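You operate a simulated robot arm through the tools that you are given. There is no shell and no other tool.

You run a simulated two-armed robot. Do the job below in one go: nothing can be reset, and whatever is moved stays where it is left.

JOB
Take the tag labelled "35.0 mm" from the top of the gauge table and put it in the cream box. Pick up the soap canister with one hand, pass it to the other hand and put it on the upper shelf of the stores rack. Open the yellow lid. Any order will do. Set down upright: soap canister.

It is judged by the outcome, as a careful person would: the job done as asked, and still so three seconds after it is handed in. It fails if anything else is knocked over, pushed out of place, dropped, spilled or broken. A push-on lid holds only when it is set on centred and level and pressed home; a screw cap is set on level and turned clockwise until tight.

ROBOT AND FRAMES
Two 7-joint arms with fingered hands on one trunk, on a base that moves. Base frame: it is fixed to the floor where the robot stands at the start and does not move with it; the origin is under the middle of the robot, x ahead of it, y to its left, z up. Units: cm, rad, N and s.
The left shoulder is at the start at [4.9, 10.4, 106.9], the right one opposite. With the tool pointing down near the work surface each hand reaches from about 10 to 54 cm from the robot's upright axis, wherever it stands, measured 20 degrees to its own side. Places, roughly: cream box (16x16x6 cm) [-280, 250, 80]; soap canister [-525, -375, 75]; upper shelf of the stores rack [-540, -430, 100]; yellow lid [-530, -490, 70]. Payload 2.4 kg a hand.
The TCP of each hand is the grasp point between the finger pads, 1.7 cm short of the fingertips. In the tool frame z runs along the fingers and y along their closing line. The gripper opens to 8.8 cm; its body begins 4.7 cm behind the TCP. The gripper is a hand of 2 fingers: y runs from the thumb to the fingers, the wrist lies at [0, 0, -16.5] in the tool frame.
Orientation is told as [roll, pitch, yaw] about the base's x, y, z axes, in that order, counted from this pose: with the fingers straight down and closing along the base's y, the tool's x points along the base's -x, its y along +y and its z along -z.

CONTROLS
- The arms move only by the tool send_rows. It takes "left_plan", "right_plan" or both (then of equal length, played together; a hand with none holds still); each is one flat list of numbers, 6 for each row, row after row: the shift along the base's x, y, z in cm, then the turn, a rotation vector about the base's x, y, z in rad. In form: [tx, ty, tz, ax, ay, az, tx, ty, tz, ax, ay, az, ...]. A call has 1 to 20 rows; each row shifts and turns the commanded pose from where the row before left it. Rows are played at 5 a second. More than 5 cm and 0.15 rad between two rows, and nothing of the call is played. Where a pose cannot be reached the arm comes as near as it can. A force on the tool above 40 N (or 10 N above the force at the start of the call, whichever is more), or a blocked arm, ends the call early, and 0.2 s more pass. In this call time passes only in rows, and 0.2 s behind the last. The reply holds the time, the measured pose of the TCP, the force on the tool along the base axes, the opening and the grip force, in the units named above and with some noise, with the torque about the TCP (base axes, N m) and any sound that the robot's microphone picked up, and new pictures: "pictures" is both (left out), scene, wrist or none (wrist: the cameras of the hands that moved).
- Cameras (640 x 400 px; columns grow to the right, rows downward): "scene" is now at [11.94, 1.14, 103.07]; the picture's right is [-0.06, -1.00, 0.00], its down [0.30, -0.02, -0.95] and it looks along [0.95, -0.06, 0.30] (base axes); focal length 219 px, centre (320, 200). "left" rides on the left gripper at [-5, 0.3, -6.3] in its tool frame; the picture's right is [-0.06, -1.00, 0.00], its down [0.78, -0.05, -0.62] and it looks along [0.62, -0.04, 0.79] (tool axes); focal length 275 px, centre (320, 200). "right" rides on the right gripper at [5, 0.3, -6.4] in its tool frame; the picture's right is [-0.06, 1.00, 0.00], its down [-0.78, -0.05, -0.62] and it looks along [-0.62, -0.04, 0.79] (tool axes); focal length 275 px, centre (320, 200). There is no depth. A picture from a camera that has moved, and an enlarged one, comes with that camera's place and axes in the base frame and with its lens. The place of the scene camera against the robot may be out by one fixed shift of up to 2.5 cm in any direction.
- lift_body(by): moves the trunk up (or, below 0, down) by that many cm; the arms and the scene camera ride with it, the base frame stays. It gives what a move gives, with no picture.
- drive_base(legs): drives the robot by 1 to 6 legs, each [ahead, left, turn to the left] in cm, cm and rad, along the robot's own axes; the way and the turn of a leg run together, so that a leg with both is an arc; at most 150 cm and 3.142 rad a leg. The arms and the cameras ride along, it lands a little off, and it stops where it bumps. It gives what a move gives, and a new picture of the scene camera.
- finger_targets(finger1, thumb_bend, hand): sets how far each is bent, from 0 (flat) to 1 (curled in); at 0.3 the hand is open as for a grip, at 0.7 the pads meet at the TCP. One left out holds its place. A second passes; each finger stops where it meets its share of the squeeze, and holds until it gets a number again. It is the only way to open and close the hand. It gives what a move gives, with no picture; readings hold the bend of each and the force on the fingers (four entries, about 0 where the hand has none), thumb and palm.
- pan_tilt(pan, tilt): turns the head with the scene camera to pan (to the left, within 1.047 rad either way) and tilt (down, from -0.506 to 1.204), counted from straight ahead of the robot (the tilt from the chest, where the trunk bows). It gives what a move gives, and a new picture of the scene camera.
- inspect(camera, box): a new picture of the part [left, top, right, bottom] of that camera's present view, enlarged. It takes no simulated time.
- finish_job(): hands the job in; it is judged then, once.

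Nothing tells you exact positions but the pictures and the camera data. Unless the task says otherwise, let go and move clear before handing in.

The tools are called after "Emit:" as a command line: name --argument value ..., lists and objects as JSON in quotes. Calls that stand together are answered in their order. send_rows: Moves the arms, as the interface text tells. Its arguments: {"type":"object","properties":{"left_plan":{"type":"array"},"right_plan":{"type":"array"},"pictures":{"type":"string","enum":["both","scene","wrist","none"]}},"required":[]} The other tools are called the same way: lift_body (by) moves the trunk up or down; finger_targets (finger1, thumb_bend, hand) moves the fingers one by one; drive_base (legs) drives the base; pan_tilt (pan, tilt) turns the head that bears the scene camera; inspect (camera, box) takes an enlarged picture of a part of a camera's view; finish_job () hands the job in.

At the start:

```text
time_s: 0.0
left_eef_pos: [31.85, 16.38, 118.59]
left_tcp_rot: [-0.001, 0.0, 0.0]
left_contact_force: [0.0, 0.1, 0.2]
left_wrist_torque: [-0.05, 0.02, -0.03]
left_finger_gap: 8.79
left_grasp_force: 0.1
left_shape: jaw
left_bend: [0.3, 0.3]
left_finger forces: [0.0, 0.0, 0.1, 0.1, 0.1, 0.1]
right_eef_pos: [37.82, -16.21, 111.9]
right_tcp_rot: [-0.002, 0.0, -0.003]
right_contact_force: [0.1, 0.4, -1.0]
right_wrist_torque: [0.0, 0.01, 0.01]
right_finger_gap: 8.78
right_grasp_force: 0.0
right_shape: jaw
right_bend: [0.3, 0.3]
right_finger forces: [0.0, 0.1, 0.1, 0.1, 0.0, 0.0]
trunk travel left (down, up): [-30.0, 55.0]
robot x, y, heading: [0.13, 0.04, 0.005]
head pan, tilt (commanded): [-0.065, -0.307]
```

scene: 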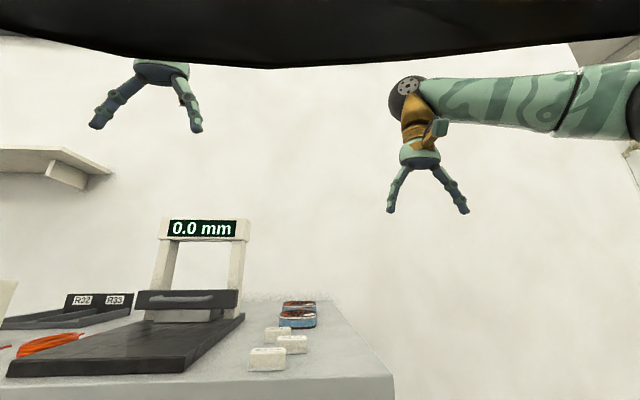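
right: 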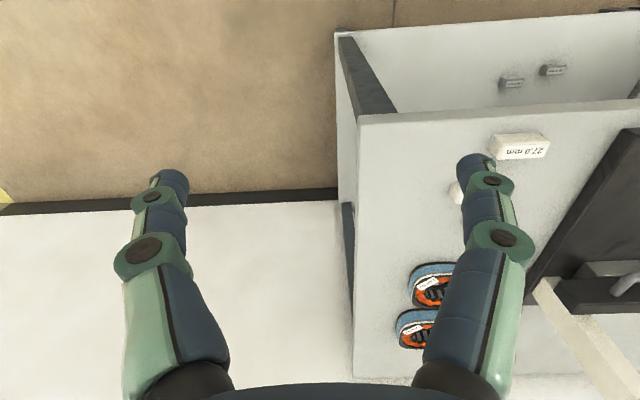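
left: 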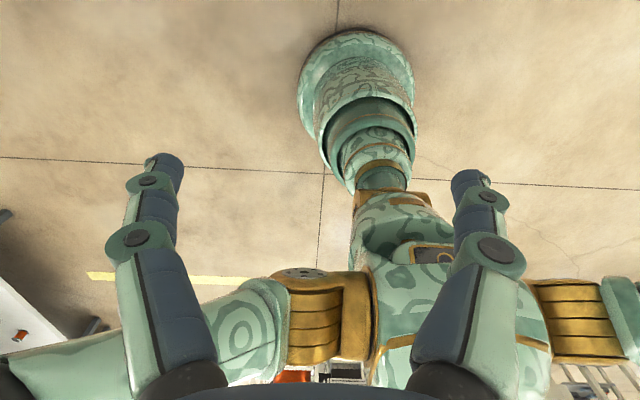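

The gauge table is ahead with a gauge, some small white tags, blue-orange tins and trays, and the camera is tilted up. I'll tilt the head down to read the tags on the table.

Emit:
pan_tilt --pan 0.0 --tilt 0.4

```text
time_s: 1.1
left_eef_pos: [31.73, 16.3, 118.74]
left_tcp_rot: [0.0, 0.0, 0.0]
left_contact_force: [-0.1, -0.5, 0.2]
left_wrist_torque: [-0.02, 0.02, 0.03]
left_finger_gap: 8.78
left_grasp_force: 0.1
left_shape: jaw
left_bend: [0.3, 0.3]
left_finger forces: [0.0, 0.0, 0.0, 0.0, 0.0, 0.1]
right_eef_pos: [37.71, -16.33, 111.77]
right_tcp_rot: [-0.002, -0.001, 0.001]
right_contact_force: [-0.1, -0.2, 0.1]
right_wrist_torque: [-0.05, 0.03, -0.04]
right_finger_gap: 8.82
right_grasp_force: 0.1
right_shape: jaw
right_bend: [0.3, 0.3]
right_finger forces: [0.1, 0.0, 0.0, 0.0, 0.0, 0.1]
trunk travel left (down, up): [-30.0, 55.0]
robot x, y, heading: [0.08, 0.3, 0.003]
head pan, tilt (commanded): [0.0, 0.4]
camera scene: at [13.4, 1.65, 96.77], right [0.0, -1.0, 0.0], down [-0.39, 0.0, -0.92], along [0.92, 0.0, -0.39], focal length 219 px, centre (320, 200)
```

scene: 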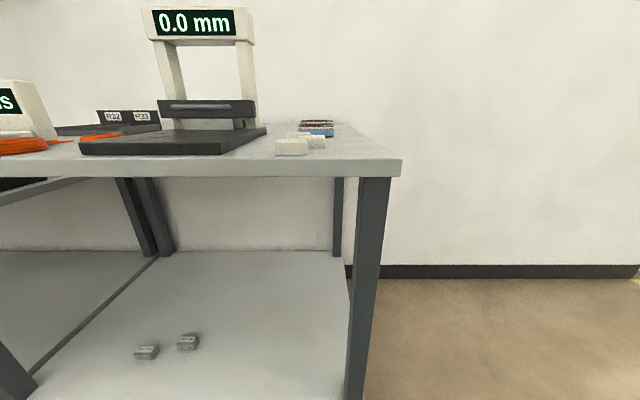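

The table top is almost at eye level, with grey tags on the lower shelf and white ones on top. I'll raise the trunk to look down at the top.

Emit:
lift_body --by 35

Emit:
pan_tilt --pan 0.2 --tilt 0.6

```text
time_s: 4.5
left_eef_pos: [31.8, 16.27, 153.64]
left_tcp_rot: [-0.001, 0.0, 0.001]
left_contact_force: [-0.3, 0.7, -0.1]
left_wrist_torque: [0.01, -0.01, -0.01]
left_finger_gap: 8.76
left_grasp_force: 0.1
left_shape: jaw
left_bend: [0.3, 0.3]
left_finger forces: [0.0, 0.0, 0.1, 0.0, 0.0, 0.0]
right_eef_pos: [37.82, -16.33, 146.87]
right_tcp_rot: [-0.002, 0.0, 0.0]
right_contact_force: [-0.8, 0.7, -0.3]
right_wrist_torque: [0.01, -0.01, -0.01]
right_finger_gap: 8.8
right_grasp_force: 0.0
right_shape: jaw
right_bend: [0.3, 0.3]
right_finger forces: [0.1, 0.0, 0.0, 0.0, 0.0, 0.0]
trunk travel left (down, up): [-65.0, 20.0]
robot x, y, heading: [0.03, -0.08, 0.002]
head pan, tilt (commanded): [0.0, 0.4]
```

```text
time_s: 5.2
left_eef_pos: [31.88, 16.27, 153.57]
left_tcp_rot: [0.0, 0.0, 0.0]
left_contact_force: [0.2, -0.3, -0.4]
left_wrist_torque: [-0.01, 0.0, -0.03]
left_finger_gap: 8.8
left_grasp_force: 0.0
left_shape: jaw
left_bend: [0.3, 0.3]
left_finger forces: [0.0, 0.0, 0.0, 0.0, 0.0, 0.1]
right_eef_pos: [37.79, -16.39, 146.82]
right_tcp_rot: [-0.001, 0.0, 0.001]
right_contact_force: [-0.4, -0.2, -0.2]
right_wrist_torque: [0.01, -0.03, 0.03]
right_finger_gap: 8.78
right_grasp_force: 0.1
right_shape: jaw
right_bend: [0.3, 0.3]
right_finger forces: [0.0, 0.1, 0.1, 0.0, 0.1, 0.0]
trunk travel left (down, up): [-65.0, 20.0]
robot x, y, heading: [0.29, -0.03, 0.004]
head pan, tilt (commanded): [0.201, 0.6]
camera scene: at [12.14, 3.4, 130.11], right [0.2, -0.98, 0.0], down [-0.55, -0.11, -0.83], along [0.81, 0.16, -0.56], focal length 219 px, centre (320, 200)
```

scene: 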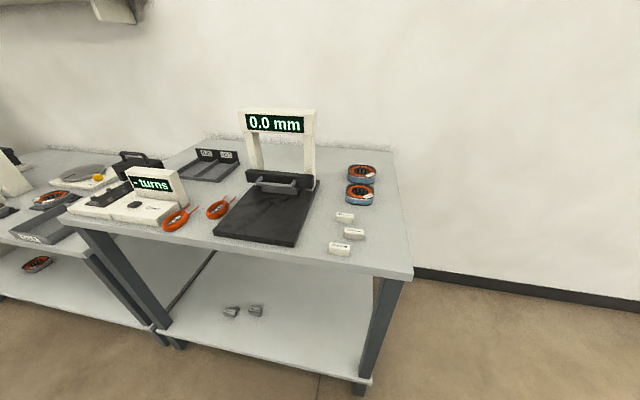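

Emit:
inspect --camera "scene" --box '[310, 195, 390, 265]'

Emit:
inspect --camera "scene" --box '[100, 100, 420, 300]'

Emit:
inspect --camera "right" --box '[320, 0, 640, 400]'

```text
5.71 times, centred on (350, 230) of scene
camera zoom: at [12.14, 3.4, 130.11], right [0.2, -0.98, 0.0], down [-0.55, -0.11, -0.83], along [0.81, 0.16, -0.56], focal length 1249 px, centre (149, 29)
```

zoom: 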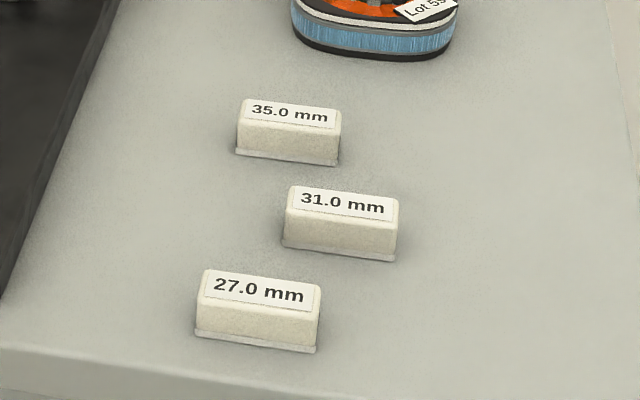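

```text
2.00 times, centred on (260, 200) of scene
camera zoom: at [12.14, 3.4, 130.11], right [0.2, -0.98, 0.0], down [-0.55, -0.11, -0.83], along [0.81, 0.16, -0.56], focal length 437 px, centre (440, 200)
```

zoom: 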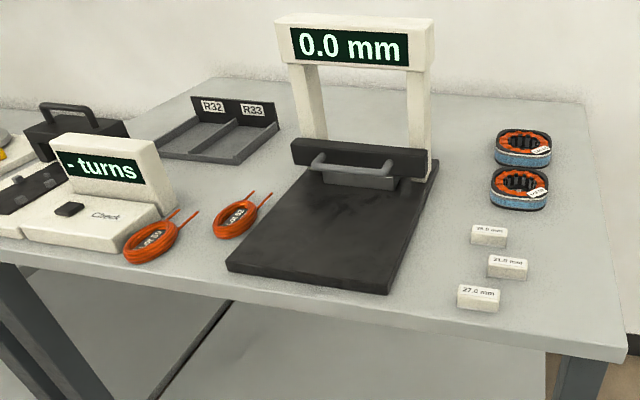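

```text
1.00 times, centred on (480, 200) of right (not enlarged: the box is as wide or as high as the picture)
camera zoom: at [32.72, -16.06, 153.14], right [0.06, 1.0, 0.0], down [0.78, -0.05, 0.62], along [0.62, -0.04, -0.79], focal length 275 px, centre (160, 200)
```

zoom: 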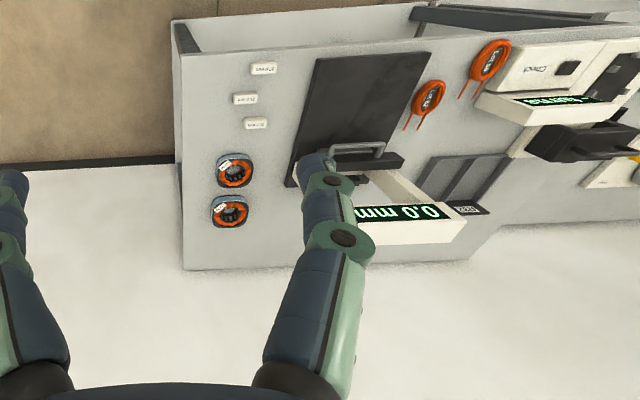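

On the gauge table top are three white tags; "35.0 mm" is the farthest one, at roughly (60, 5, 90) with the table top near z≈88. I'll drive a bit closer so the hand can reach down on it.

Emit:
drive_base --legs '[[15, 0, 0]]'

Emit:
inspect --camera "right" --box '[320, 0, 640, 400]'

```text
time_s: 6.6
left_eef_pos: [46.98, 16.34, 153.57]
left_tcp_rot: [0.0, 0.001, 0.002]
left_contact_force: [-0.2, 0.3, 0.8]
left_wrist_torque: [-0.01, 0.04, -0.01]
left_finger_gap: 8.78
left_grasp_force: 0.0
left_shape: jaw
left_bend: [0.3, 0.3]
left_finger forces: [0.0, 0.0, 0.0, 0.0, 0.0, 0.1]
right_eef_pos: [52.97, -16.21, 146.78]
right_tcp_rot: [-0.002, 0.0, 0.001]
right_contact_force: [-0.2, -0.3, 0.2]
right_wrist_torque: [0.01, 0.03, -0.01]
right_finger_gap: 8.81
right_grasp_force: 0.1
right_shape: jaw
right_bend: [0.3, 0.3]
right_finger forces: [0.0, 0.1, 0.1, 0.1, 0.0, 0.0]
trunk travel left (down, up): [-65.0, 20.0]
robot x, y, heading: [15.23, 0.07, 0.002]
head pan, tilt (commanded): [0.201, 0.6]
camera scene: at [27.38, 3.44, 130.09], right [0.2, -0.98, 0.0], down [-0.55, -0.11, -0.82], along [0.81, 0.17, -0.57], focal length 219 px, centre (320, 200)
```

scene: 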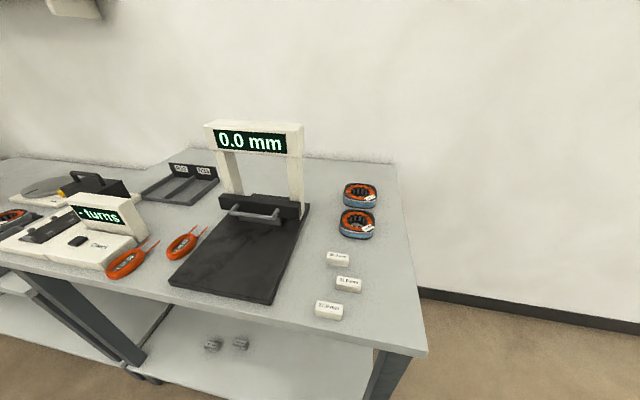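

```text
1.00 times, centred on (480, 200) of right (not enlarged: the box is as wide or as high as the picture)
camera zoom: at [48.03, -16.01, 153.1], right [0.06, 1.0, 0.0], down [0.78, -0.05, 0.62], along [0.62, -0.04, -0.79], focal length 275 px, centre (160, 200)
```

zoom: 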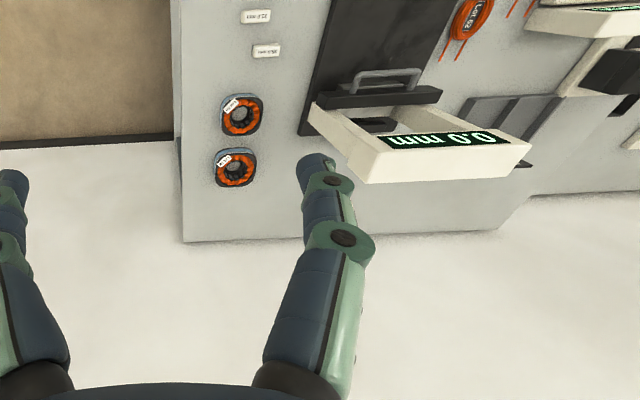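

By triangulation the 35.0 tag's top is near (60.4, 4.9, 90). I'll move the right hand over it, staying high.

Emit:
send_rows --right_plan '[1.24, 3.5, -2.5, 0, 0, 0, 1.24, 3.5, -2.5, 0, 0, 0, 1.24, 3.5, -2.5, 0, 0, 0, 1.24, 3.5, -2.5, 0, 0, 0, 1.24, 3.5, -2.5, 0, 0, 0, 1.24, 3.5, -2.5, 0, 0, 0, 0, 0, -4.5, 0, 0, 0, 0, 0, -4.5, 0, 0, 0]' --pictures "both"

```text
time_s: 8.4
left_eef_pos: [46.91, 16.56, 153.66]
left_tcp_rot: [0.001, 0.0, 0.003]
left_contact_force: [0.3, 0.3, 0.1]
left_wrist_torque: [0.01, -0.04, 0.01]
left_finger_gap: 8.77
left_grasp_force: 0.1
left_shape: jaw
left_bend: [0.3, 0.3]
left_finger forces: [0.0, 0.0, 0.0, 0.0, 0.1, 0.0]
right_eef_pos: [60.64, 4.91, 122.63]
right_tcp_rot: [-0.002, 0.0, 0.003]
right_contact_force: [0.8, -0.2, -0.5]
right_wrist_torque: [0.01, -0.03, 0.07]
right_finger_gap: 8.78
right_grasp_force: 0.1
right_shape: jaw
right_bend: [0.3, 0.3]
right_finger forces: [0.0, 0.0, 0.0, 0.1, 0.0, 0.1]
trunk travel left (down, up): [-65.0, 20.0]
robot x, y, heading: [14.97, 0.11, -0.002]
head pan, tilt (commanded): [0.201, 0.6]
camera scene: at [27.26, 3.5, 130.1], right [0.2, -0.98, 0.0], down [-0.55, -0.11, -0.82], along [0.81, 0.17, -0.57], focal length 219 px, centre (320, 200)
camera right: at [55.5, 5.21, 128.89], right [0.06, 1.0, 0.0], down [0.78, -0.05, 0.62], along [0.62, -0.04, -0.79], focal length 275 px, centre (320, 200)
```

scene: 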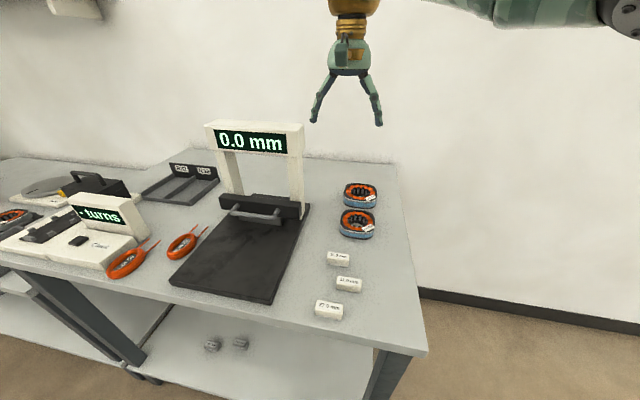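
right: 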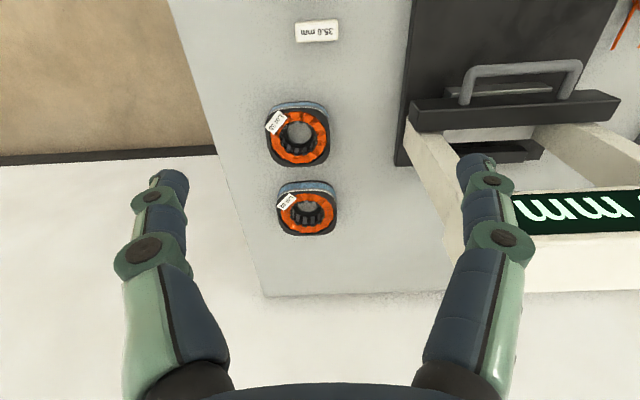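

The tag is confirmed at about (60.1, 4.6), lined up with the y axis, so the fingers straddle it along its length. I'm descending to just above it.

Emit:
send_rows --right_plan '[-0.25, -0.15, -4.4, 0, 0, 0, -0.25, -0.15, -4.4, 0, 0, 0, 0, 0, -4.4, 0, 0, 0, 0, 0, -4.4, 0, 0, 0, 0, 0, -4.4, 0, 0, 0, 0, 0, -4.4, 0, 0, 0, 0, 0, -3, 0, 0, 0]' --pictures "both"

```text
time_s: 10.0
left_eef_pos: [46.95, 16.38, 153.65]
left_tcp_rot: [-0.001, -0.001, 0.002]
left_contact_force: [-0.3, 0.0, 0.4]
left_wrist_torque: [0.0, -0.01, -0.03]
left_finger_gap: 8.83
left_grasp_force: 0.0
left_shape: jaw
left_bend: [0.3, 0.3]
left_finger forces: [0.0, 0.1, 0.0, 0.0, 0.0, 0.0]
right_eef_pos: [56.69, 2.68, 97.28]
right_tcp_rot: [0.001, -0.002, 0.001]
right_contact_force: [-0.1, 0.1, -0.2]
right_wrist_torque: [-0.01, -0.02, -0.01]
right_finger_gap: 8.77
right_grasp_force: 0.0
right_shape: jaw
right_bend: [0.3, 0.3]
right_finger forces: [0.1, 0.0, 0.0, 0.0, 0.0, 0.0]
right hand out of reach, approached as far as the arm can: row 5, 6, 7
trunk travel left (down, up): [-65.0, 20.0]
robot x, y, heading: [14.95, -0.02, 0.002]
head pan, tilt (commanded): [0.201, 0.6]
camera scene: at [27.26, 3.42, 130.1], right [0.2, -0.98, 0.0], down [-0.55, -0.11, -0.82], along [0.81, 0.17, -0.57], focal length 219 px, centre (320, 200)
camera right: at [51.63, 2.93, 103.69], right [0.06, 1.0, 0.0], down [0.78, -0.05, 0.62], along [0.62, -0.04, -0.79], focal length 275 px, centre (320, 200)
```

scene: 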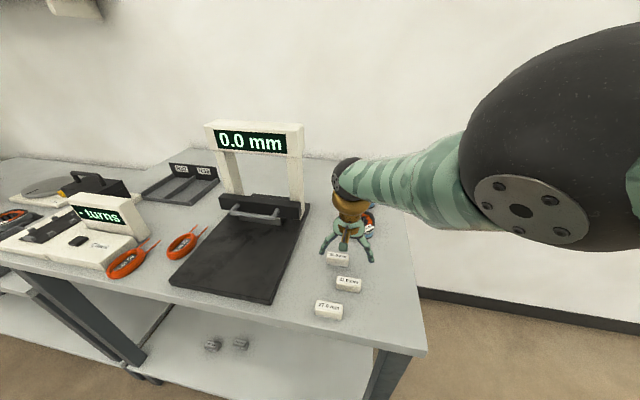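
right: 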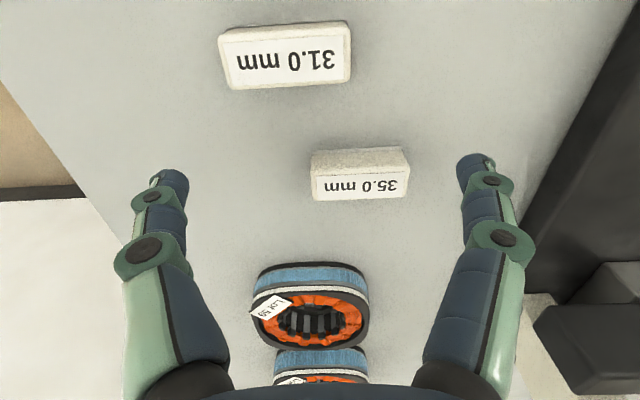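

The arm ran out of reach because the trunk is too high. I'll raise the hand, lower the trunk, then descend again.

Emit:
send_rows --right_plan '[0, 0, 4.8, 0, 0, 0, 0, 0, 4.8, 0, 0, 0, 0, 0, 4.8, 0, 0, 0, 0, 0, 4.8, 0, 0, 0, 0, 0, 4.8, 0, 0, 0, 0, 0, 4.8, 0, 0, 0]' --pictures "none"

Emit:
lift_body --by -22

Emit:
inspect --camera "right" --box '[0, 0, 640, 400]'

```text
time_s: 11.4
left_eef_pos: [46.83, 16.37, 153.77]
left_tcp_rot: [0.001, 0.0, 0.001]
left_contact_force: [-0.8, -0.2, 0.7]
left_wrist_torque: [0.01, 0.0, -0.02]
left_finger_gap: 8.8
left_grasp_force: 0.0
left_shape: jaw
left_bend: [0.3, 0.3]
left_finger forces: [0.0, 0.0, 0.1, 0.0, 0.0, 0.0]
right_eef_pos: [56.65, 2.86, 126.15]
right_tcp_rot: [-0.001, 0.0, -0.001]
right_contact_force: [-1.0, 0.7, 0.4]
right_wrist_torque: [0.01, 0.0, 0.02]
right_finger_gap: 8.78
right_grasp_force: 0.0
right_shape: jaw
right_bend: [0.3, 0.3]
right_finger forces: [0.0, 0.0, 0.0, 0.1, 0.0, 0.0]
trunk travel left (down, up): [-65.0, 20.0]
robot x, y, heading: [15.08, 0.27, 0.007]
head pan, tilt (commanded): [0.201, 0.6]
```

```text
time_s: 13.7
left_eef_pos: [46.84, 16.44, 131.63]
left_tcp_rot: [0.001, 0.0, 0.001]
left_contact_force: [0.1, -1.1, 0.4]
left_wrist_torque: [0.04, 0.01, -0.02]
left_finger_gap: 8.79
left_grasp_force: 0.1
left_shape: jaw
left_bend: [0.3, 0.3]
left_finger forces: [0.1, 0.0, 0.0, 0.0, 0.1, 0.0]
right_eef_pos: [56.65, 2.72, 104.3]
right_tcp_rot: [-0.001, 0.001, 0.002]
right_contact_force: [0.0, -0.1, -0.5]
right_wrist_torque: [-0.01, -0.02, -0.01]
right_finger_gap: 8.78
right_grasp_force: 0.0
right_shape: jaw
right_bend: [0.3, 0.3]
right_finger forces: [0.0, 0.0, 0.0, 0.1, 0.1, 0.0]
trunk travel left (down, up): [-43.0, 42.0]
robot x, y, heading: [15.12, 0.22, 0.0]
head pan, tilt (commanded): [0.201, 0.6]
```

```text
1.00 times, centred on (320, 200) of right (not enlarged: the box is as wide or as high as the picture)
camera zoom: at [51.52, 2.95, 110.64], right [0.06, 1.0, 0.0], down [0.78, -0.05, 0.62], along [0.62, -0.04, -0.79], focal length 275 px, centre (320, 200)
```

zoom: 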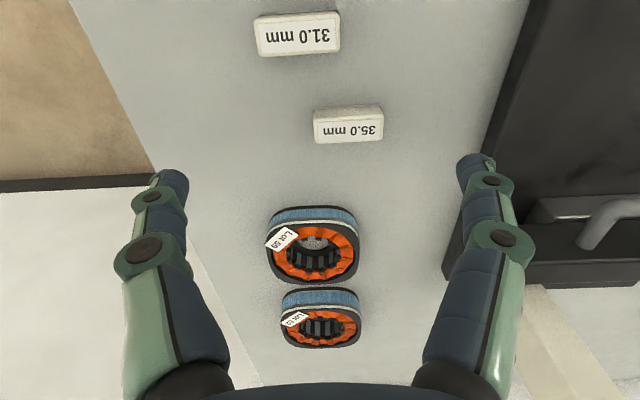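

Refined: the tag top is around (59.9, 4.55, 92). I'll centre the hand over it and go down to just above.

Emit:
send_rows --right_plan '[1.625, 0.915, 0, 0, 0, 0, 1.625, 0.915, 0, 0, 0, 0, 0, 0, -3.1, 0, 0, 0, 0, 0, -3.1, 0, 0, 0, 0, 0, -3.1, 0, 0, 0]' --pictures "both"

```text
time_s: 14.9
left_eef_pos: [46.9, 16.34, 131.62]
left_tcp_rot: [-0.001, 0.0, 0.001]
left_contact_force: [-0.2, -0.7, -0.6]
left_wrist_torque: [0.0, 0.01, 0.01]
left_finger_gap: 8.81
left_grasp_force: 0.1
left_shape: jaw
left_bend: [0.3, 0.3]
left_finger forces: [0.0, 0.0, 0.0, 0.0, 0.1, 0.0]
right_eef_pos: [59.78, 4.42, 94.94]
right_tcp_rot: [-0.001, 0.0, 0.003]
right_contact_force: [0.8, -0.4, 0.2]
right_wrist_torque: [0.03, 0.01, -0.01]
right_finger_gap: 8.78
right_grasp_force: 0.0
right_shape: jaw
right_bend: [0.3, 0.3]
right_finger forces: [0.1, 0.1, 0.1, 0.0, 0.1, 0.0]
trunk travel left (down, up): [-43.0, 42.0]
robot x, y, heading: [14.99, 0.09, 0.001]
head pan, tilt (commanded): [0.201, 0.6]
camera scene: at [27.54, 3.45, 108.0], right [0.2, -0.98, 0.0], down [-0.55, -0.11, -0.82], along [0.81, 0.17, -0.57], focal length 219 px, centre (320, 200)
camera right: at [54.7, 4.73, 101.33], right [0.06, 1.0, 0.0], down [0.78, -0.05, 0.62], along [0.62, -0.04, -0.79], focal length 275 px, centre (320, 200)
```

scene: 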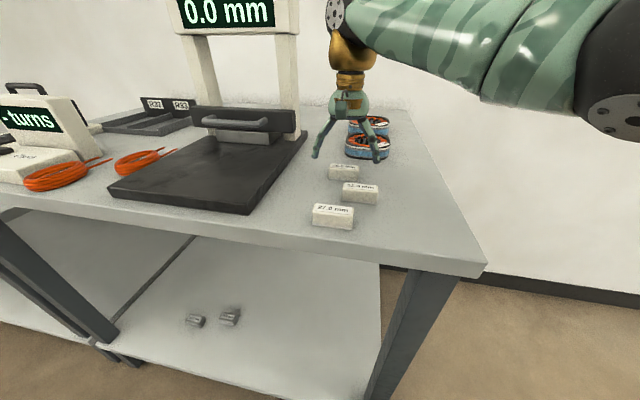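
right: 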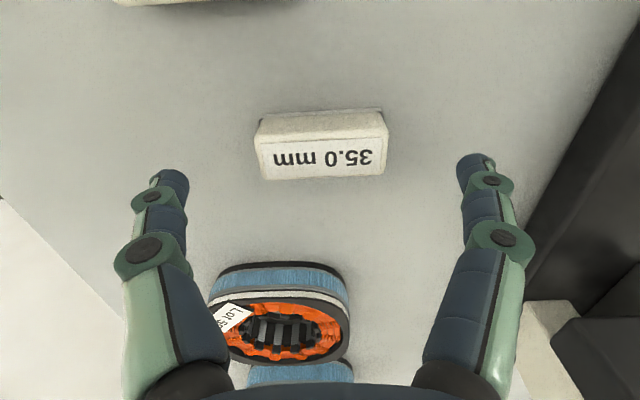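

The tag is centred between the fingers. I'll lower in small steps and watch the force.

Emit:
send_rows --right_plan '[0.2, 0.1, -1.2, 0, 0, 0, 0, 0, -1.2, 0, 0, 0]' --pictures "wrist"

Emit:
inspect --camera "scene" --box '[290, 90, 410, 210]'

```text
time_s: 15.5
left_eef_pos: [46.87, 16.24, 131.68]
left_tcp_rot: [-0.001, 0.0, 0.001]
left_contact_force: [-1.0, -0.2, 0.2]
left_wrist_torque: [-0.03, 0.05, -0.01]
left_finger_gap: 8.78
left_grasp_force: 0.2
left_shape: jaw
left_bend: [0.3, 0.3]
left_finger forces: [0.1, 0.0, 0.1, 0.0, 0.1, 0.0]
right_eef_pos: [59.97, 4.72, 92.62]
right_tcp_rot: [0.0, 0.0, 0.003]
right_contact_force: [0.3, 0.1, -0.9]
right_wrist_torque: [0.01, -0.02, -0.01]
right_finger_gap: 8.82
right_grasp_force: 0.0
right_shape: jaw
right_bend: [0.3, 0.3]
right_finger forces: [0.0, 0.1, 0.0, 0.0, 0.1, 0.0]
trunk travel left (down, up): [-43.0, 42.0]
robot x, y, heading: [15.17, -0.32, 0.003]
head pan, tilt (commanded): [0.201, 0.6]
camera right: at [54.92, 4.94, 98.97], right [0.06, 1.0, 0.0], down [0.78, -0.05, 0.62], along [0.62, -0.04, -0.79], focal length 275 px, centre (320, 200)
```

right: 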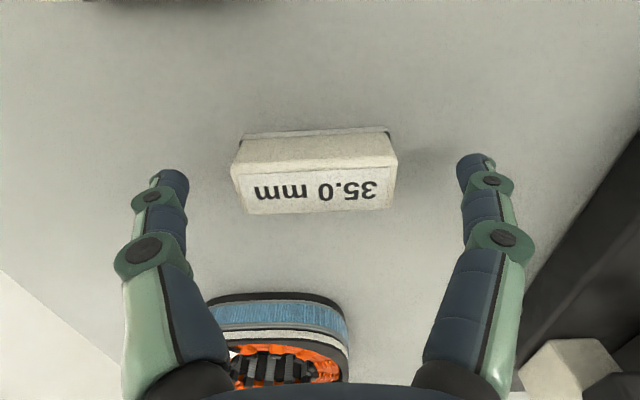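

```text
3.33 times, centred on (350, 150) of scene
camera zoom: at [27.54, 3.45, 108.0], right [0.2, -0.98, 0.0], down [-0.55, -0.11, -0.82], along [0.81, 0.17, -0.57], focal length 729 px, centre (220, 367)
```

zoom: 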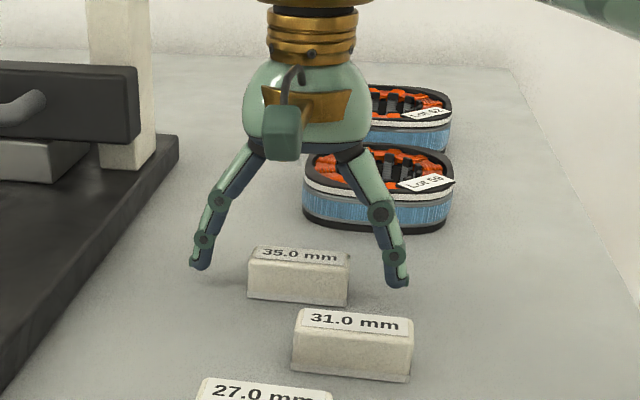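

Fingertips are level with the tag top, straddling it. Down another 1.1 cm, then I'll close.

Emit:
send_rows --right_plan '[0.2, -0.1, -0.6, 0, 0, 0, 0, 0, -0.5, 0, 0, 0]' --pictures "wrist"

```text
time_s: 16.1
left_eef_pos: [46.82, 16.37, 131.67]
left_tcp_rot: [0.001, 0.0, 0.002]
left_contact_force: [1.2, 0.7, 0.4]
left_wrist_torque: [-0.01, 0.0, 0.01]
left_finger_gap: 8.81
left_grasp_force: 0.0
left_shape: jaw
left_bend: [0.3, 0.3]
left_finger forces: [0.1, 0.0, 0.0, 0.0, 0.0, 0.1]
right_eef_pos: [60.11, 4.58, 91.52]
right_tcp_rot: [-0.002, -0.001, 0.003]
right_contact_force: [0.5, 0.6, 3.6]
right_wrist_torque: [0.01, -0.01, -0.02]
right_finger_gap: 8.78
right_grasp_force: 0.0
right_shape: jaw
right_bend: [0.3, 0.3]
right_finger forces: [2.2, 0.0, 0.1, 0.1, 2.1, 0.0]
trunk travel left (down, up): [-43.0, 42.0]
robot x, y, heading: [15.56, -0.18, 0.001]
head pan, tilt (commanded): [0.201, 0.6]
camera right: at [55.15, 4.82, 97.89], right [0.06, 1.0, 0.0], down [0.78, -0.05, 0.62], along [0.62, -0.04, -0.78], focal length 275 px, centre (320, 200)
```

right: 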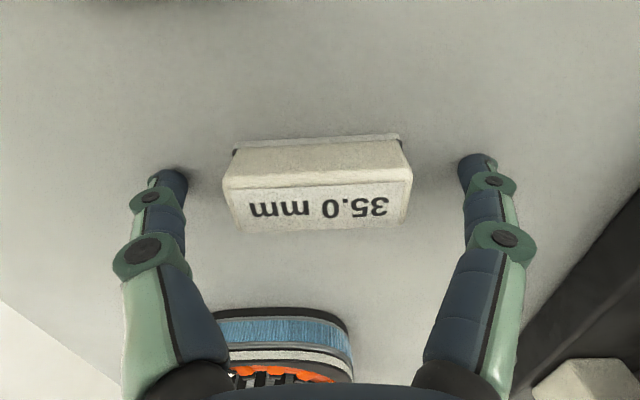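

The fingertips just touch the table (about 2 N each). I'll lift 0.5 cm and close.

Emit:
send_rows --right_plan '[0.1, -0.1, 0.5, 0, 0, 0]' --pictures "none"

Emit:
finger_targets --hand "right" --finger1 0.44 --thumb_bend 0.44

Emit:
inspect --camera "right" --box '[0, 0, 640, 400]'

```text
time_s: 16.5
left_eef_pos: [46.81, 16.43, 131.67]
left_tcp_rot: [0.0, 0.001, 0.001]
left_contact_force: [0.7, 0.0, -0.1]
left_wrist_torque: [-0.02, 0.03, -0.03]
left_finger_gap: 8.8
left_grasp_force: 0.1
left_shape: jaw
left_bend: [0.3, 0.3]
left_finger forces: [0.0, 0.0, 0.0, 0.0, 0.0, 0.1]
right_eef_pos: [60.45, 4.61, 91.9]
right_tcp_rot: [-0.002, 0.0, 0.001]
right_contact_force: [0.0, 0.2, 0.3]
right_wrist_torque: [0.0, 0.05, 0.01]
right_finger_gap: 8.78
right_grasp_force: 0.0
right_shape: jaw
right_bend: [0.3, 0.3]
right_finger forces: [0.0, 0.0, 0.1, 0.0, 0.0, 0.0]
trunk travel left (down, up): [-43.0, 42.0]
robot x, y, heading: [14.95, 0.26, -0.001]
head pan, tilt (commanded): [0.201, 0.6]
```

```text
time_s: 17.5
left_eef_pos: [46.79, 16.36, 131.78]
left_tcp_rot: [-0.001, 0.001, 0.003]
left_contact_force: [-0.1, -0.8, 1.0]
left_wrist_torque: [0.0, 0.0, 0.02]
left_finger_gap: 8.78
left_grasp_force: 0.0
left_shape: jaw
left_bend: [0.3, 0.3]
left_finger forces: [0.0, 0.1, 0.0, 0.1, 0.0, 0.0]
right_eef_pos: [60.37, 4.39, 92.07]
right_tcp_rot: [-0.001, -0.002, 0.001]
right_contact_force: [0.6, 0.7, 6.0]
right_wrist_torque: [-0.01, -0.02, 0.02]
right_finger_gap: 5.68
right_grasp_force: 2.3
right_shape: fingers
right_bend: [0.42, 0.43]
right_finger forces: [2.6, 0.1, 0.1, 0.0, 2.6, 0.1]
trunk travel left (down, up): [-43.0, 42.0]
robot x, y, heading: [15.43, -0.08, 0.002]
head pan, tilt (commanded): [0.201, 0.6]
```

```text
1.00 times, centred on (320, 200) of right (not enlarged: the box is as wide or as high as the picture)
camera zoom: at [55.28, 4.74, 98.37], right [0.06, 1.0, 0.0], down [0.78, -0.05, 0.62], along [0.62, -0.04, -0.78], focal length 275 px, centre (320, 200)
```

zoom: 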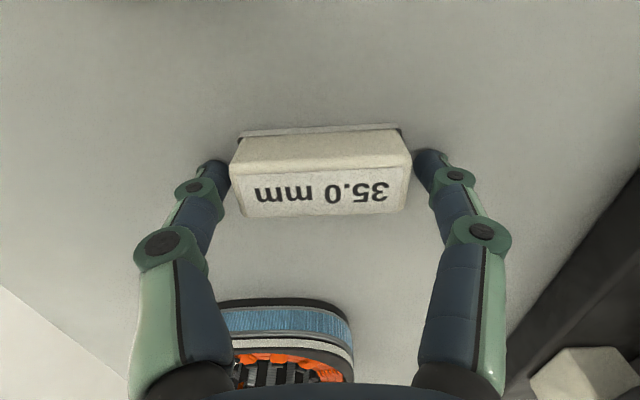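

The closing fingertips drop and press on the table slightly. I'll raise another 0.4 cm and close onto the tag.

Emit:
send_rows --right_plan '[0, 0, 0.5, 0, 0, 0]' --pictures "none"

Emit:
finger_targets --hand "right" --finger1 0.52 --thumb_bend 0.52

Emit:
inspect --camera "right" --box '[0, 0, 640, 400]'

```text
time_s: 17.9
left_eef_pos: [46.78, 16.42, 131.65]
left_tcp_rot: [0.0, 0.0, 0.003]
left_contact_force: [0.1, 1.0, -0.3]
left_wrist_torque: [-0.04, -0.01, -0.01]
left_finger_gap: 8.79
left_grasp_force: 0.1
left_shape: jaw
left_bend: [0.3, 0.3]
left_finger forces: [0.0, 0.0, 0.0, 0.0, 0.1, 0.2]
right_eef_pos: [60.39, 4.54, 92.54]
right_tcp_rot: [-0.002, 0.0, 0.003]
right_contact_force: [-0.8, -0.7, 0.3]
right_wrist_torque: [-0.04, -0.01, -0.03]
right_finger_gap: 5.31
right_grasp_force: 0.2
right_shape: fingers
right_bend: [0.44, 0.44]
right_finger forces: [0.1, 0.0, 0.1, 0.0, 0.1, 0.0]
trunk travel left (down, up): [-43.0, 42.0]
robot x, y, heading: [15.15, -0.02, 0.003]
head pan, tilt (commanded): [0.201, 0.6]
```

```text
time_s: 18.9
left_eef_pos: [46.82, 16.3, 131.65]
left_tcp_rot: [0.0, 0.0, 0.002]
left_contact_force: [0.3, -0.5, 0.0]
left_wrist_torque: [0.01, 0.0, -0.01]
left_finger_gap: 8.78
left_grasp_force: 0.0
left_shape: jaw
left_bend: [0.3, 0.3]
left_finger forces: [0.0, 0.1, 0.0, 0.1, 0.0, 0.0]
right_eef_pos: [60.42, 4.4, 92.49]
right_tcp_rot: [0.0, 0.0, 0.001]
right_contact_force: [-0.3, -0.7, -0.2]
right_wrist_torque: [-0.03, 0.04, 0.02]
right_finger_gap: 4.32
right_grasp_force: 1.6
right_shape: fingers
right_bend: [0.48, 0.5]
right_finger forces: [1.7, 0.0, 0.0, 0.0, 1.8, 0.1]
trunk travel left (down, up): [-43.0, 42.0]
robot x, y, heading: [15.15, -0.2, 0.001]
head pan, tilt (commanded): [0.201, 0.6]
```

```text
1.00 times, centred on (320, 200) of right (not enlarged: the box is as wide or as high as the picture)
camera zoom: at [55.32, 4.75, 98.82], right [0.06, 1.0, 0.0], down [0.78, -0.05, 0.62], along [0.62, -0.04, -0.79], focal length 275 px, centre (320, 200)
```

zoom: 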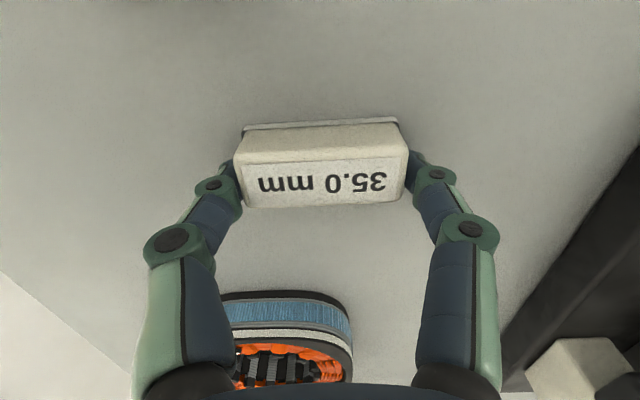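

The fingers are now on the tag's ends. I'll squeeze a little more, then lift.

Emit:
finger_targets --hand "right" --finger1 0.62 --thumb_bend 0.62

Emit:
send_rows --right_plan '[0, 0, 1, 0, 0, 0, 0, 0, 2, 0, 0, 0]' --pictures "both"

```text
time_s: 19.9
left_eef_pos: [46.83, 16.37, 131.74]
left_tcp_rot: [0.0, 0.001, 0.004]
left_contact_force: [0.1, 0.4, 0.1]
left_wrist_torque: [-0.03, 0.03, 0.0]
left_finger_gap: 8.79
left_grasp_force: 0.1
left_shape: jaw
left_bend: [0.3, 0.3]
left_finger forces: [0.0, 0.0, 0.1, 0.0, 0.0, 0.0]
right_eef_pos: [60.35, 4.6, 92.47]
right_tcp_rot: [-0.003, 0.0, 0.0]
right_contact_force: [-1.6, 0.1, 0.0]
right_wrist_torque: [-0.01, -0.01, -0.01]
right_finger_gap: 4.14
right_grasp_force: 5.8
right_shape: fingers
right_bend: [0.47, 0.56]
right_finger forces: [5.8, 0.0, 0.1, 0.1, 5.8, 0.0]
trunk travel left (down, up): [-43.0, 42.0]
robot x, y, heading: [15.19, -0.24, 0.007]
head pan, tilt (commanded): [0.201, 0.6]
```

```text
time_s: 20.5
left_eef_pos: [46.81, 16.34, 131.68]
left_tcp_rot: [0.001, 0.0, 0.002]
left_contact_force: [0.6, -0.1, 0.0]
left_wrist_torque: [0.0, -0.03, 0.01]
left_finger_gap: 8.8
left_grasp_force: 0.0
left_shape: jaw
left_bend: [0.3, 0.3]
left_finger forces: [0.1, 0.1, 0.0, 0.1, 0.1, 0.0]
right_eef_pos: [60.39, 4.5, 95.41]
right_tcp_rot: [-0.003, -0.001, 0.002]
right_contact_force: [-0.3, 0.5, 0.0]
right_wrist_torque: [0.02, 0.0, 0.0]
right_finger_gap: 4.14
right_grasp_force: 5.7
right_shape: fingers
right_bend: [0.47, 0.56]
right_finger forces: [5.8, 0.0, 0.0, 0.1, 5.8, 0.0]
trunk travel left (down, up): [-43.0, 42.0]
robot x, y, heading: [15.02, 0.05, 0.001]
head pan, tilt (commanded): [0.201, 0.6]
camera scene: at [27.53, 3.45, 108.0], right [0.2, -0.98, 0.0], down [-0.55, -0.11, -0.82], along [0.81, 0.17, -0.57], focal length 219 px, centre (320, 200)
camera right: at [55.3, 4.73, 101.87], right [0.06, 1.0, 0.0], down [0.78, -0.05, 0.62], along [0.62, -0.04, -0.79], focal length 275 px, centre (320, 200)
```

scene: 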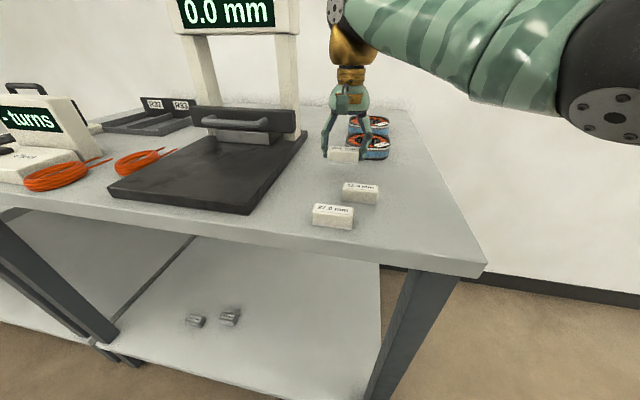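
right: 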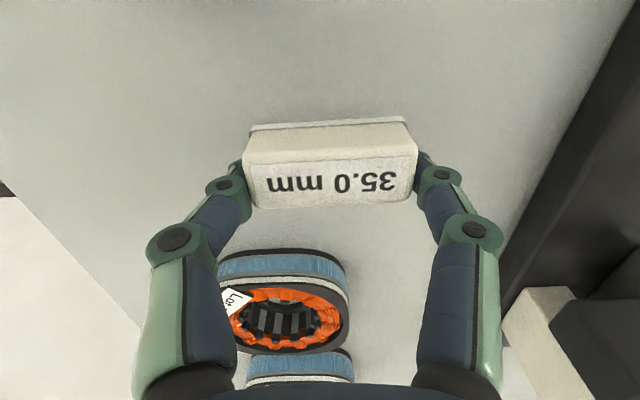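

The tag is in hand. I'll firm the grip, lift it clear of everything and pull it toward the body.

Emit:
finger_targets --hand "right" --finger1 0.68 --thumb_bend 0.66

Emit:
send_rows --right_plan '[0, 0, 4, 0, 0, 0, 0, 0, 4.5, 0, 0, 0, 0, 0, 4.5, 0, 0, 0, 0, 0, 4.5, 0, 0, 0, 0, 0, 4.5, 0, 0, 0, -3, -2, 2, 0, 0, 0, -3, -3, 2, 0, 0, 0, -3, -3, 0, 0, 0, 0, -3, -3, 0, 0, 0, 0, -3, -3, 0, 0, 0, 0, -3, -3, 0, 0, 0, 0]' --pictures "both"

```text
time_s: 21.5
left_eef_pos: [46.95, 16.47, 131.75]
left_tcp_rot: [0.0, 0.0, 0.002]
left_contact_force: [-0.6, -0.3, -0.6]
left_wrist_torque: [0.02, -0.02, 0.0]
left_finger_gap: 8.81
left_grasp_force: 0.0
left_shape: jaw
left_bend: [0.3, 0.3]
left_finger forces: [0.0, 0.0, 0.0, 0.0, 0.0, 0.0]
right_eef_pos: [60.48, 4.52, 95.58]
right_tcp_rot: [-0.002, -0.002, 0.0]
right_contact_force: [0.2, 0.3, -0.1]
right_wrist_torque: [-0.02, -0.03, -0.03]
right_finger_gap: 4.12
right_grasp_force: 7.1
right_shape: fingers
right_bend: [0.45, 0.59]
right_finger forces: [6.4, 0.1, 0.0, 0.1, 6.4, 0.1]
trunk travel left (down, up): [-43.0, 42.0]
robot x, y, heading: [15.19, -0.11, 0.002]
head pan, tilt (commanded): [0.201, 0.6]
```

```text
time_s: 23.9
left_eef_pos: [46.83, 16.36, 131.66]
left_tcp_rot: [0.0, 0.0, 0.001]
left_contact_force: [0.0, -1.0, 0.5]
left_wrist_torque: [-0.01, -0.02, 0.0]
left_finger_gap: 8.79
left_grasp_force: 0.0
left_shape: jaw
left_bend: [0.3, 0.3]
left_finger forces: [0.0, 0.0, 0.0, 0.0, 0.0, 0.0]
right_eef_pos: [42.33, -12.83, 121.48]
right_tcp_rot: [-0.002, -0.001, -0.001]
right_contact_force: [1.5, -0.8, 0.1]
right_wrist_torque: [0.03, 0.05, 0.01]
right_finger_gap: 4.12
right_grasp_force: 6.1
right_shape: fingers
right_bend: [0.45, 0.6]
right_finger forces: [6.1, 0.1, 0.0, 0.0, 6.2, 0.0]
trunk travel left (down, up): [-43.0, 42.0]
robot x, y, heading: [15.06, 0.35, 0.002]
head pan, tilt (commanded): [0.201, 0.6]
camera scene: at [27.5, 3.4, 108.01], right [0.2, -0.98, 0.0], down [-0.55, -0.11, -0.83], along [0.81, 0.17, -0.56], focal length 219 px, centre (320, 200)
camera right: at [37.26, -12.5, 127.87], right [0.06, 1.0, 0.0], down [0.78, -0.05, 0.62], along [0.62, -0.04, -0.79], focal length 275 px, centre (320, 200)
```

scene: 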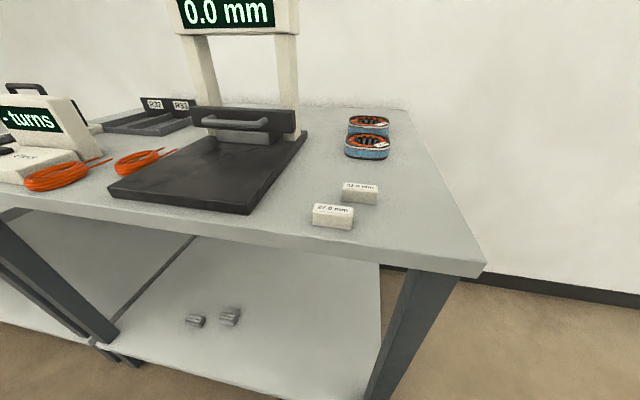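
right: 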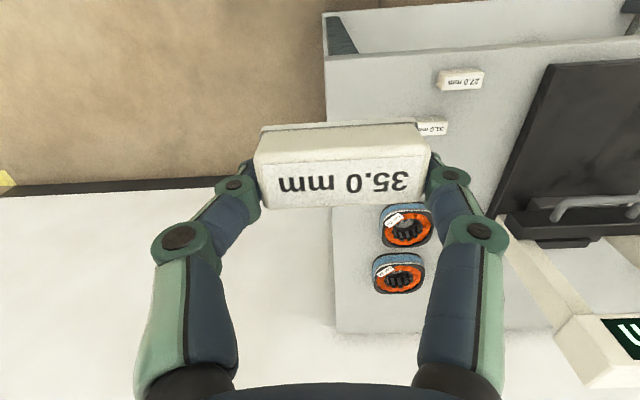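

Tag held securely. I'll back away from the table and turn left in steps to survey the room toward the cream box at about (-280, 250).

Emit:
drive_base --legs '[[-40, 0, 0], [0, 0, 1.2]]'

Emit:
pan_tilt --pan 0.5 --tilt 0.3

```text
time_s: 29.5
left_eef_pos: [-29.99, 35.22, 131.71]
left_tcp_rot: [-0.001, 0.001, 1.215]
left_contact_force: [0.2, 0.1, 0.4]
left_wrist_torque: [-0.01, 0.0, 0.02]
left_finger_gap: 8.78
left_grasp_force: 0.0
left_shape: jaw
left_bend: [0.3, 0.3]
left_finger forces: [0.0, 0.0, 0.0, 0.1, 0.1, 0.0]
right_eef_pos: [-4.39, 20.86, 121.51]
right_tcp_rot: [-0.003, -0.001, 1.214]
right_contact_force: [0.0, 1.1, -0.9]
right_wrist_torque: [-0.04, -0.02, -0.03]
right_finger_gap: 4.08
right_grasp_force: 6.4
right_shape: fingers
right_bend: [0.45, 0.6]
right_finger forces: [6.2, 0.0, 0.0, 0.0, 6.1, 0.0]
trunk travel left (down, up): [-43.0, 42.0]
robot x, y, heading: [-26.03, -0.48, 1.219]
head pan, tilt (commanded): [0.201, 0.6]
camera scene: at [-22.54, 12.92, 108.0], right [0.99, -0.16, 0.0], down [-0.09, -0.56, -0.82], along [0.13, 0.81, -0.57], focal length 219 px, centre (320, 200)
```

scene: 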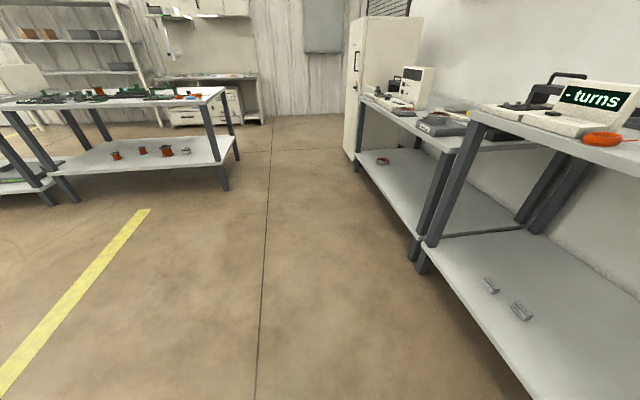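

```text
time_s: 30.3
left_eef_pos: [-29.9, 35.32, 131.66]
left_tcp_rot: [0.0, 0.001, 1.215]
left_contact_force: [0.2, 0.5, -1.1]
left_wrist_torque: [0.03, 0.0, -0.03]
left_finger_gap: 8.8
left_grasp_force: 0.1
left_shape: jaw
left_bend: [0.3, 0.3]
left_finger forces: [0.1, 0.0, 0.1, 0.1, 0.1, 0.0]
right_eef_pos: [-4.25, 20.94, 121.58]
right_tcp_rot: [-0.002, -0.002, 1.216]
right_contact_force: [-0.7, 0.5, -0.2]
right_wrist_torque: [-0.03, 0.01, 0.02]
right_finger_gap: 4.09
right_grasp_force: 6.1
right_shape: fingers
right_bend: [0.45, 0.6]
right_finger forces: [6.3, 0.0, 0.0, 0.0, 6.1, 0.0]
trunk travel left (down, up): [-43.0, 42.0]
robot x, y, heading: [-25.87, -0.1, 1.214]
head pan, tilt (commanded): [0.499, 0.3]
camera scene: at [-25.23, 13.43, 110.74], right [0.99, 0.14, 0.0], down [0.04, -0.29, -0.95], along [-0.13, 0.95, -0.3], focal length 219 px, centre (320, 200)
```

scene: 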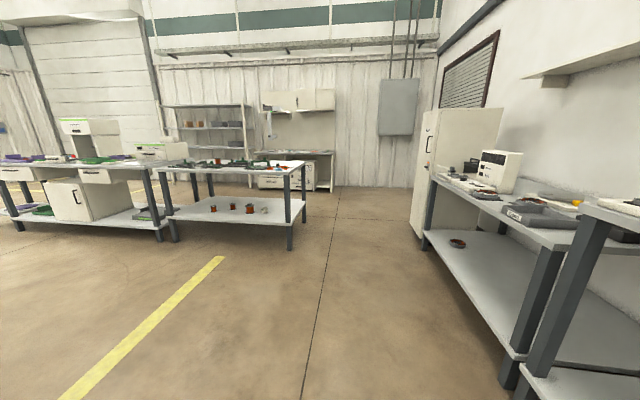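

Emit:
inspect --camera "scene" --box '[0, 100, 320, 260]'

Emit:
inspect --camera "scene" --box '[60, 110, 200, 200]'

```text
2.00 times, centred on (160, 180) of scene
camera zoom: at [-25.23, 13.43, 110.74], right [0.99, 0.14, 0.0], down [0.04, -0.29, -0.95], along [-0.13, 0.95, -0.3], focal length 437 px, centre (640, 240)
```

zoom: 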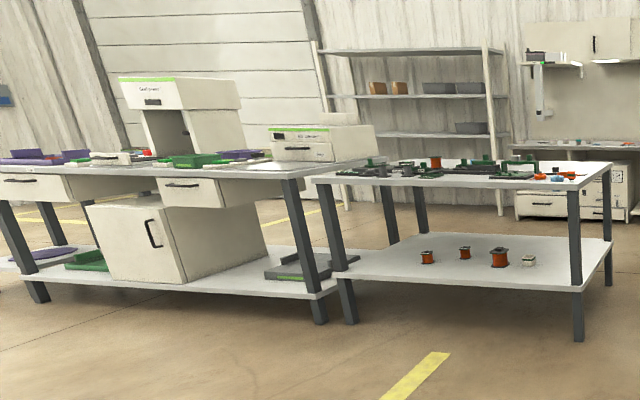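

```text
4.44 times, centred on (130, 155) of scene
camera zoom: at [-25.23, 13.43, 110.74], right [0.99, 0.14, 0.0], down [0.04, -0.29, -0.95], along [-0.13, 0.95, -0.3], focal length 972 px, centre (1164, 400)
```

zoom: 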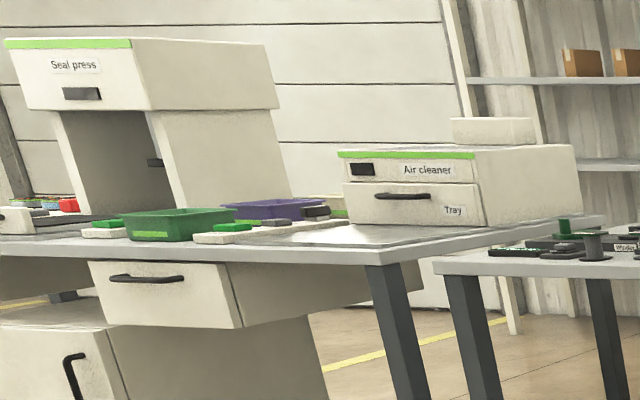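

The bench with "Seal press" and "Air cleaner" lies ahead-left, with the cream box probably on it near the back. I'll turn toward it and look along the way before driving.

Emit:
drive_base --legs '[[0, 0, 1.35]]'

Emit:
pan_tilt --pan 0.0 --tilt 0.3

```text
time_s: 34.0
left_eef_pos: [-61.1, 3.83, 131.72]
left_tcp_rot: [0.0, 0.0, 2.555]
left_contact_force: [0.1, -0.1, 0.9]
left_wrist_torque: [0.0, -0.02, -0.02]
left_finger_gap: 8.8
left_grasp_force: 0.0
left_shape: jaw
left_bend: [0.3, 0.3]
left_finger forces: [0.0, 0.0, 0.1, 0.0, 0.0, 0.0]
right_eef_pos: [-41.4, 25.49, 121.6]
right_tcp_rot: [-0.002, 0.001, 2.555]
right_contact_force: [0.5, -0.2, -1.4]
right_wrist_torque: [-0.01, -0.01, 0.01]
right_finger_gap: 4.1
right_grasp_force: 6.2
right_shape: fingers
right_bend: [0.45, 0.6]
right_finger forces: [6.1, 0.0, 0.0, 0.0, 6.1, 0.0]
trunk travel left (down, up): [-43.0, 42.0]
robot x, y, heading: [-25.92, -0.21, 2.551]
head pan, tilt (commanded): [0.499, 0.3]
camera scene: at [-36.69, 3.88, 110.75], right [0.09, 1.0, 0.0], down [0.29, -0.03, -0.96], along [-0.95, 0.08, -0.3], focal length 219 px, centre (320, 200)
```

scene: 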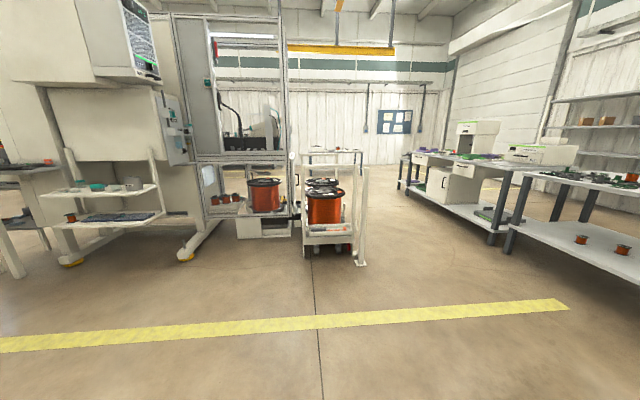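

```text
time_s: 34.9
left_eef_pos: [-61.1, 3.88, 131.71]
left_tcp_rot: [-0.001, 0.001, 2.555]
left_contact_force: [0.7, -0.4, -0.1]
left_wrist_torque: [-0.02, 0.01, 0.01]
left_finger_gap: 8.76
left_grasp_force: 0.1
left_shape: jaw
left_bend: [0.3, 0.3]
left_finger forces: [0.1, 0.0, 0.0, 0.0, 0.1, 0.0]
right_eef_pos: [-41.4, 25.56, 121.58]
right_tcp_rot: [-0.002, 0.0, 2.555]
right_contact_force: [-1.0, 0.0, 0.0]
right_wrist_torque: [-0.05, 0.01, 0.0]
right_finger_gap: 4.12
right_grasp_force: 5.9
right_shape: fingers
right_bend: [0.45, 0.6]
right_finger forces: [6.1, 0.0, 0.0, 0.0, 6.0, 0.1]
trunk travel left (down, up): [-43.0, 42.0]
robot x, y, heading: [-25.88, -0.0, 2.555]
head pan, tilt (commanded): [0.0, 0.3]
camera scene: at [-35.17, 8.23, 110.75], right [0.55, 0.83, 0.0], down [0.25, -0.16, -0.96], along [-0.8, 0.53, -0.3], focal length 219 px, centre (320, 200)
```

scene: 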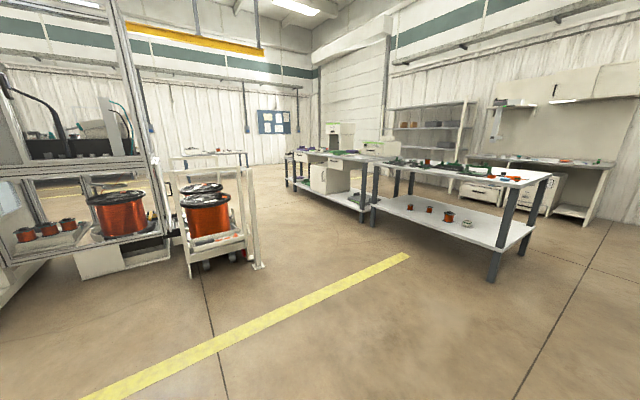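

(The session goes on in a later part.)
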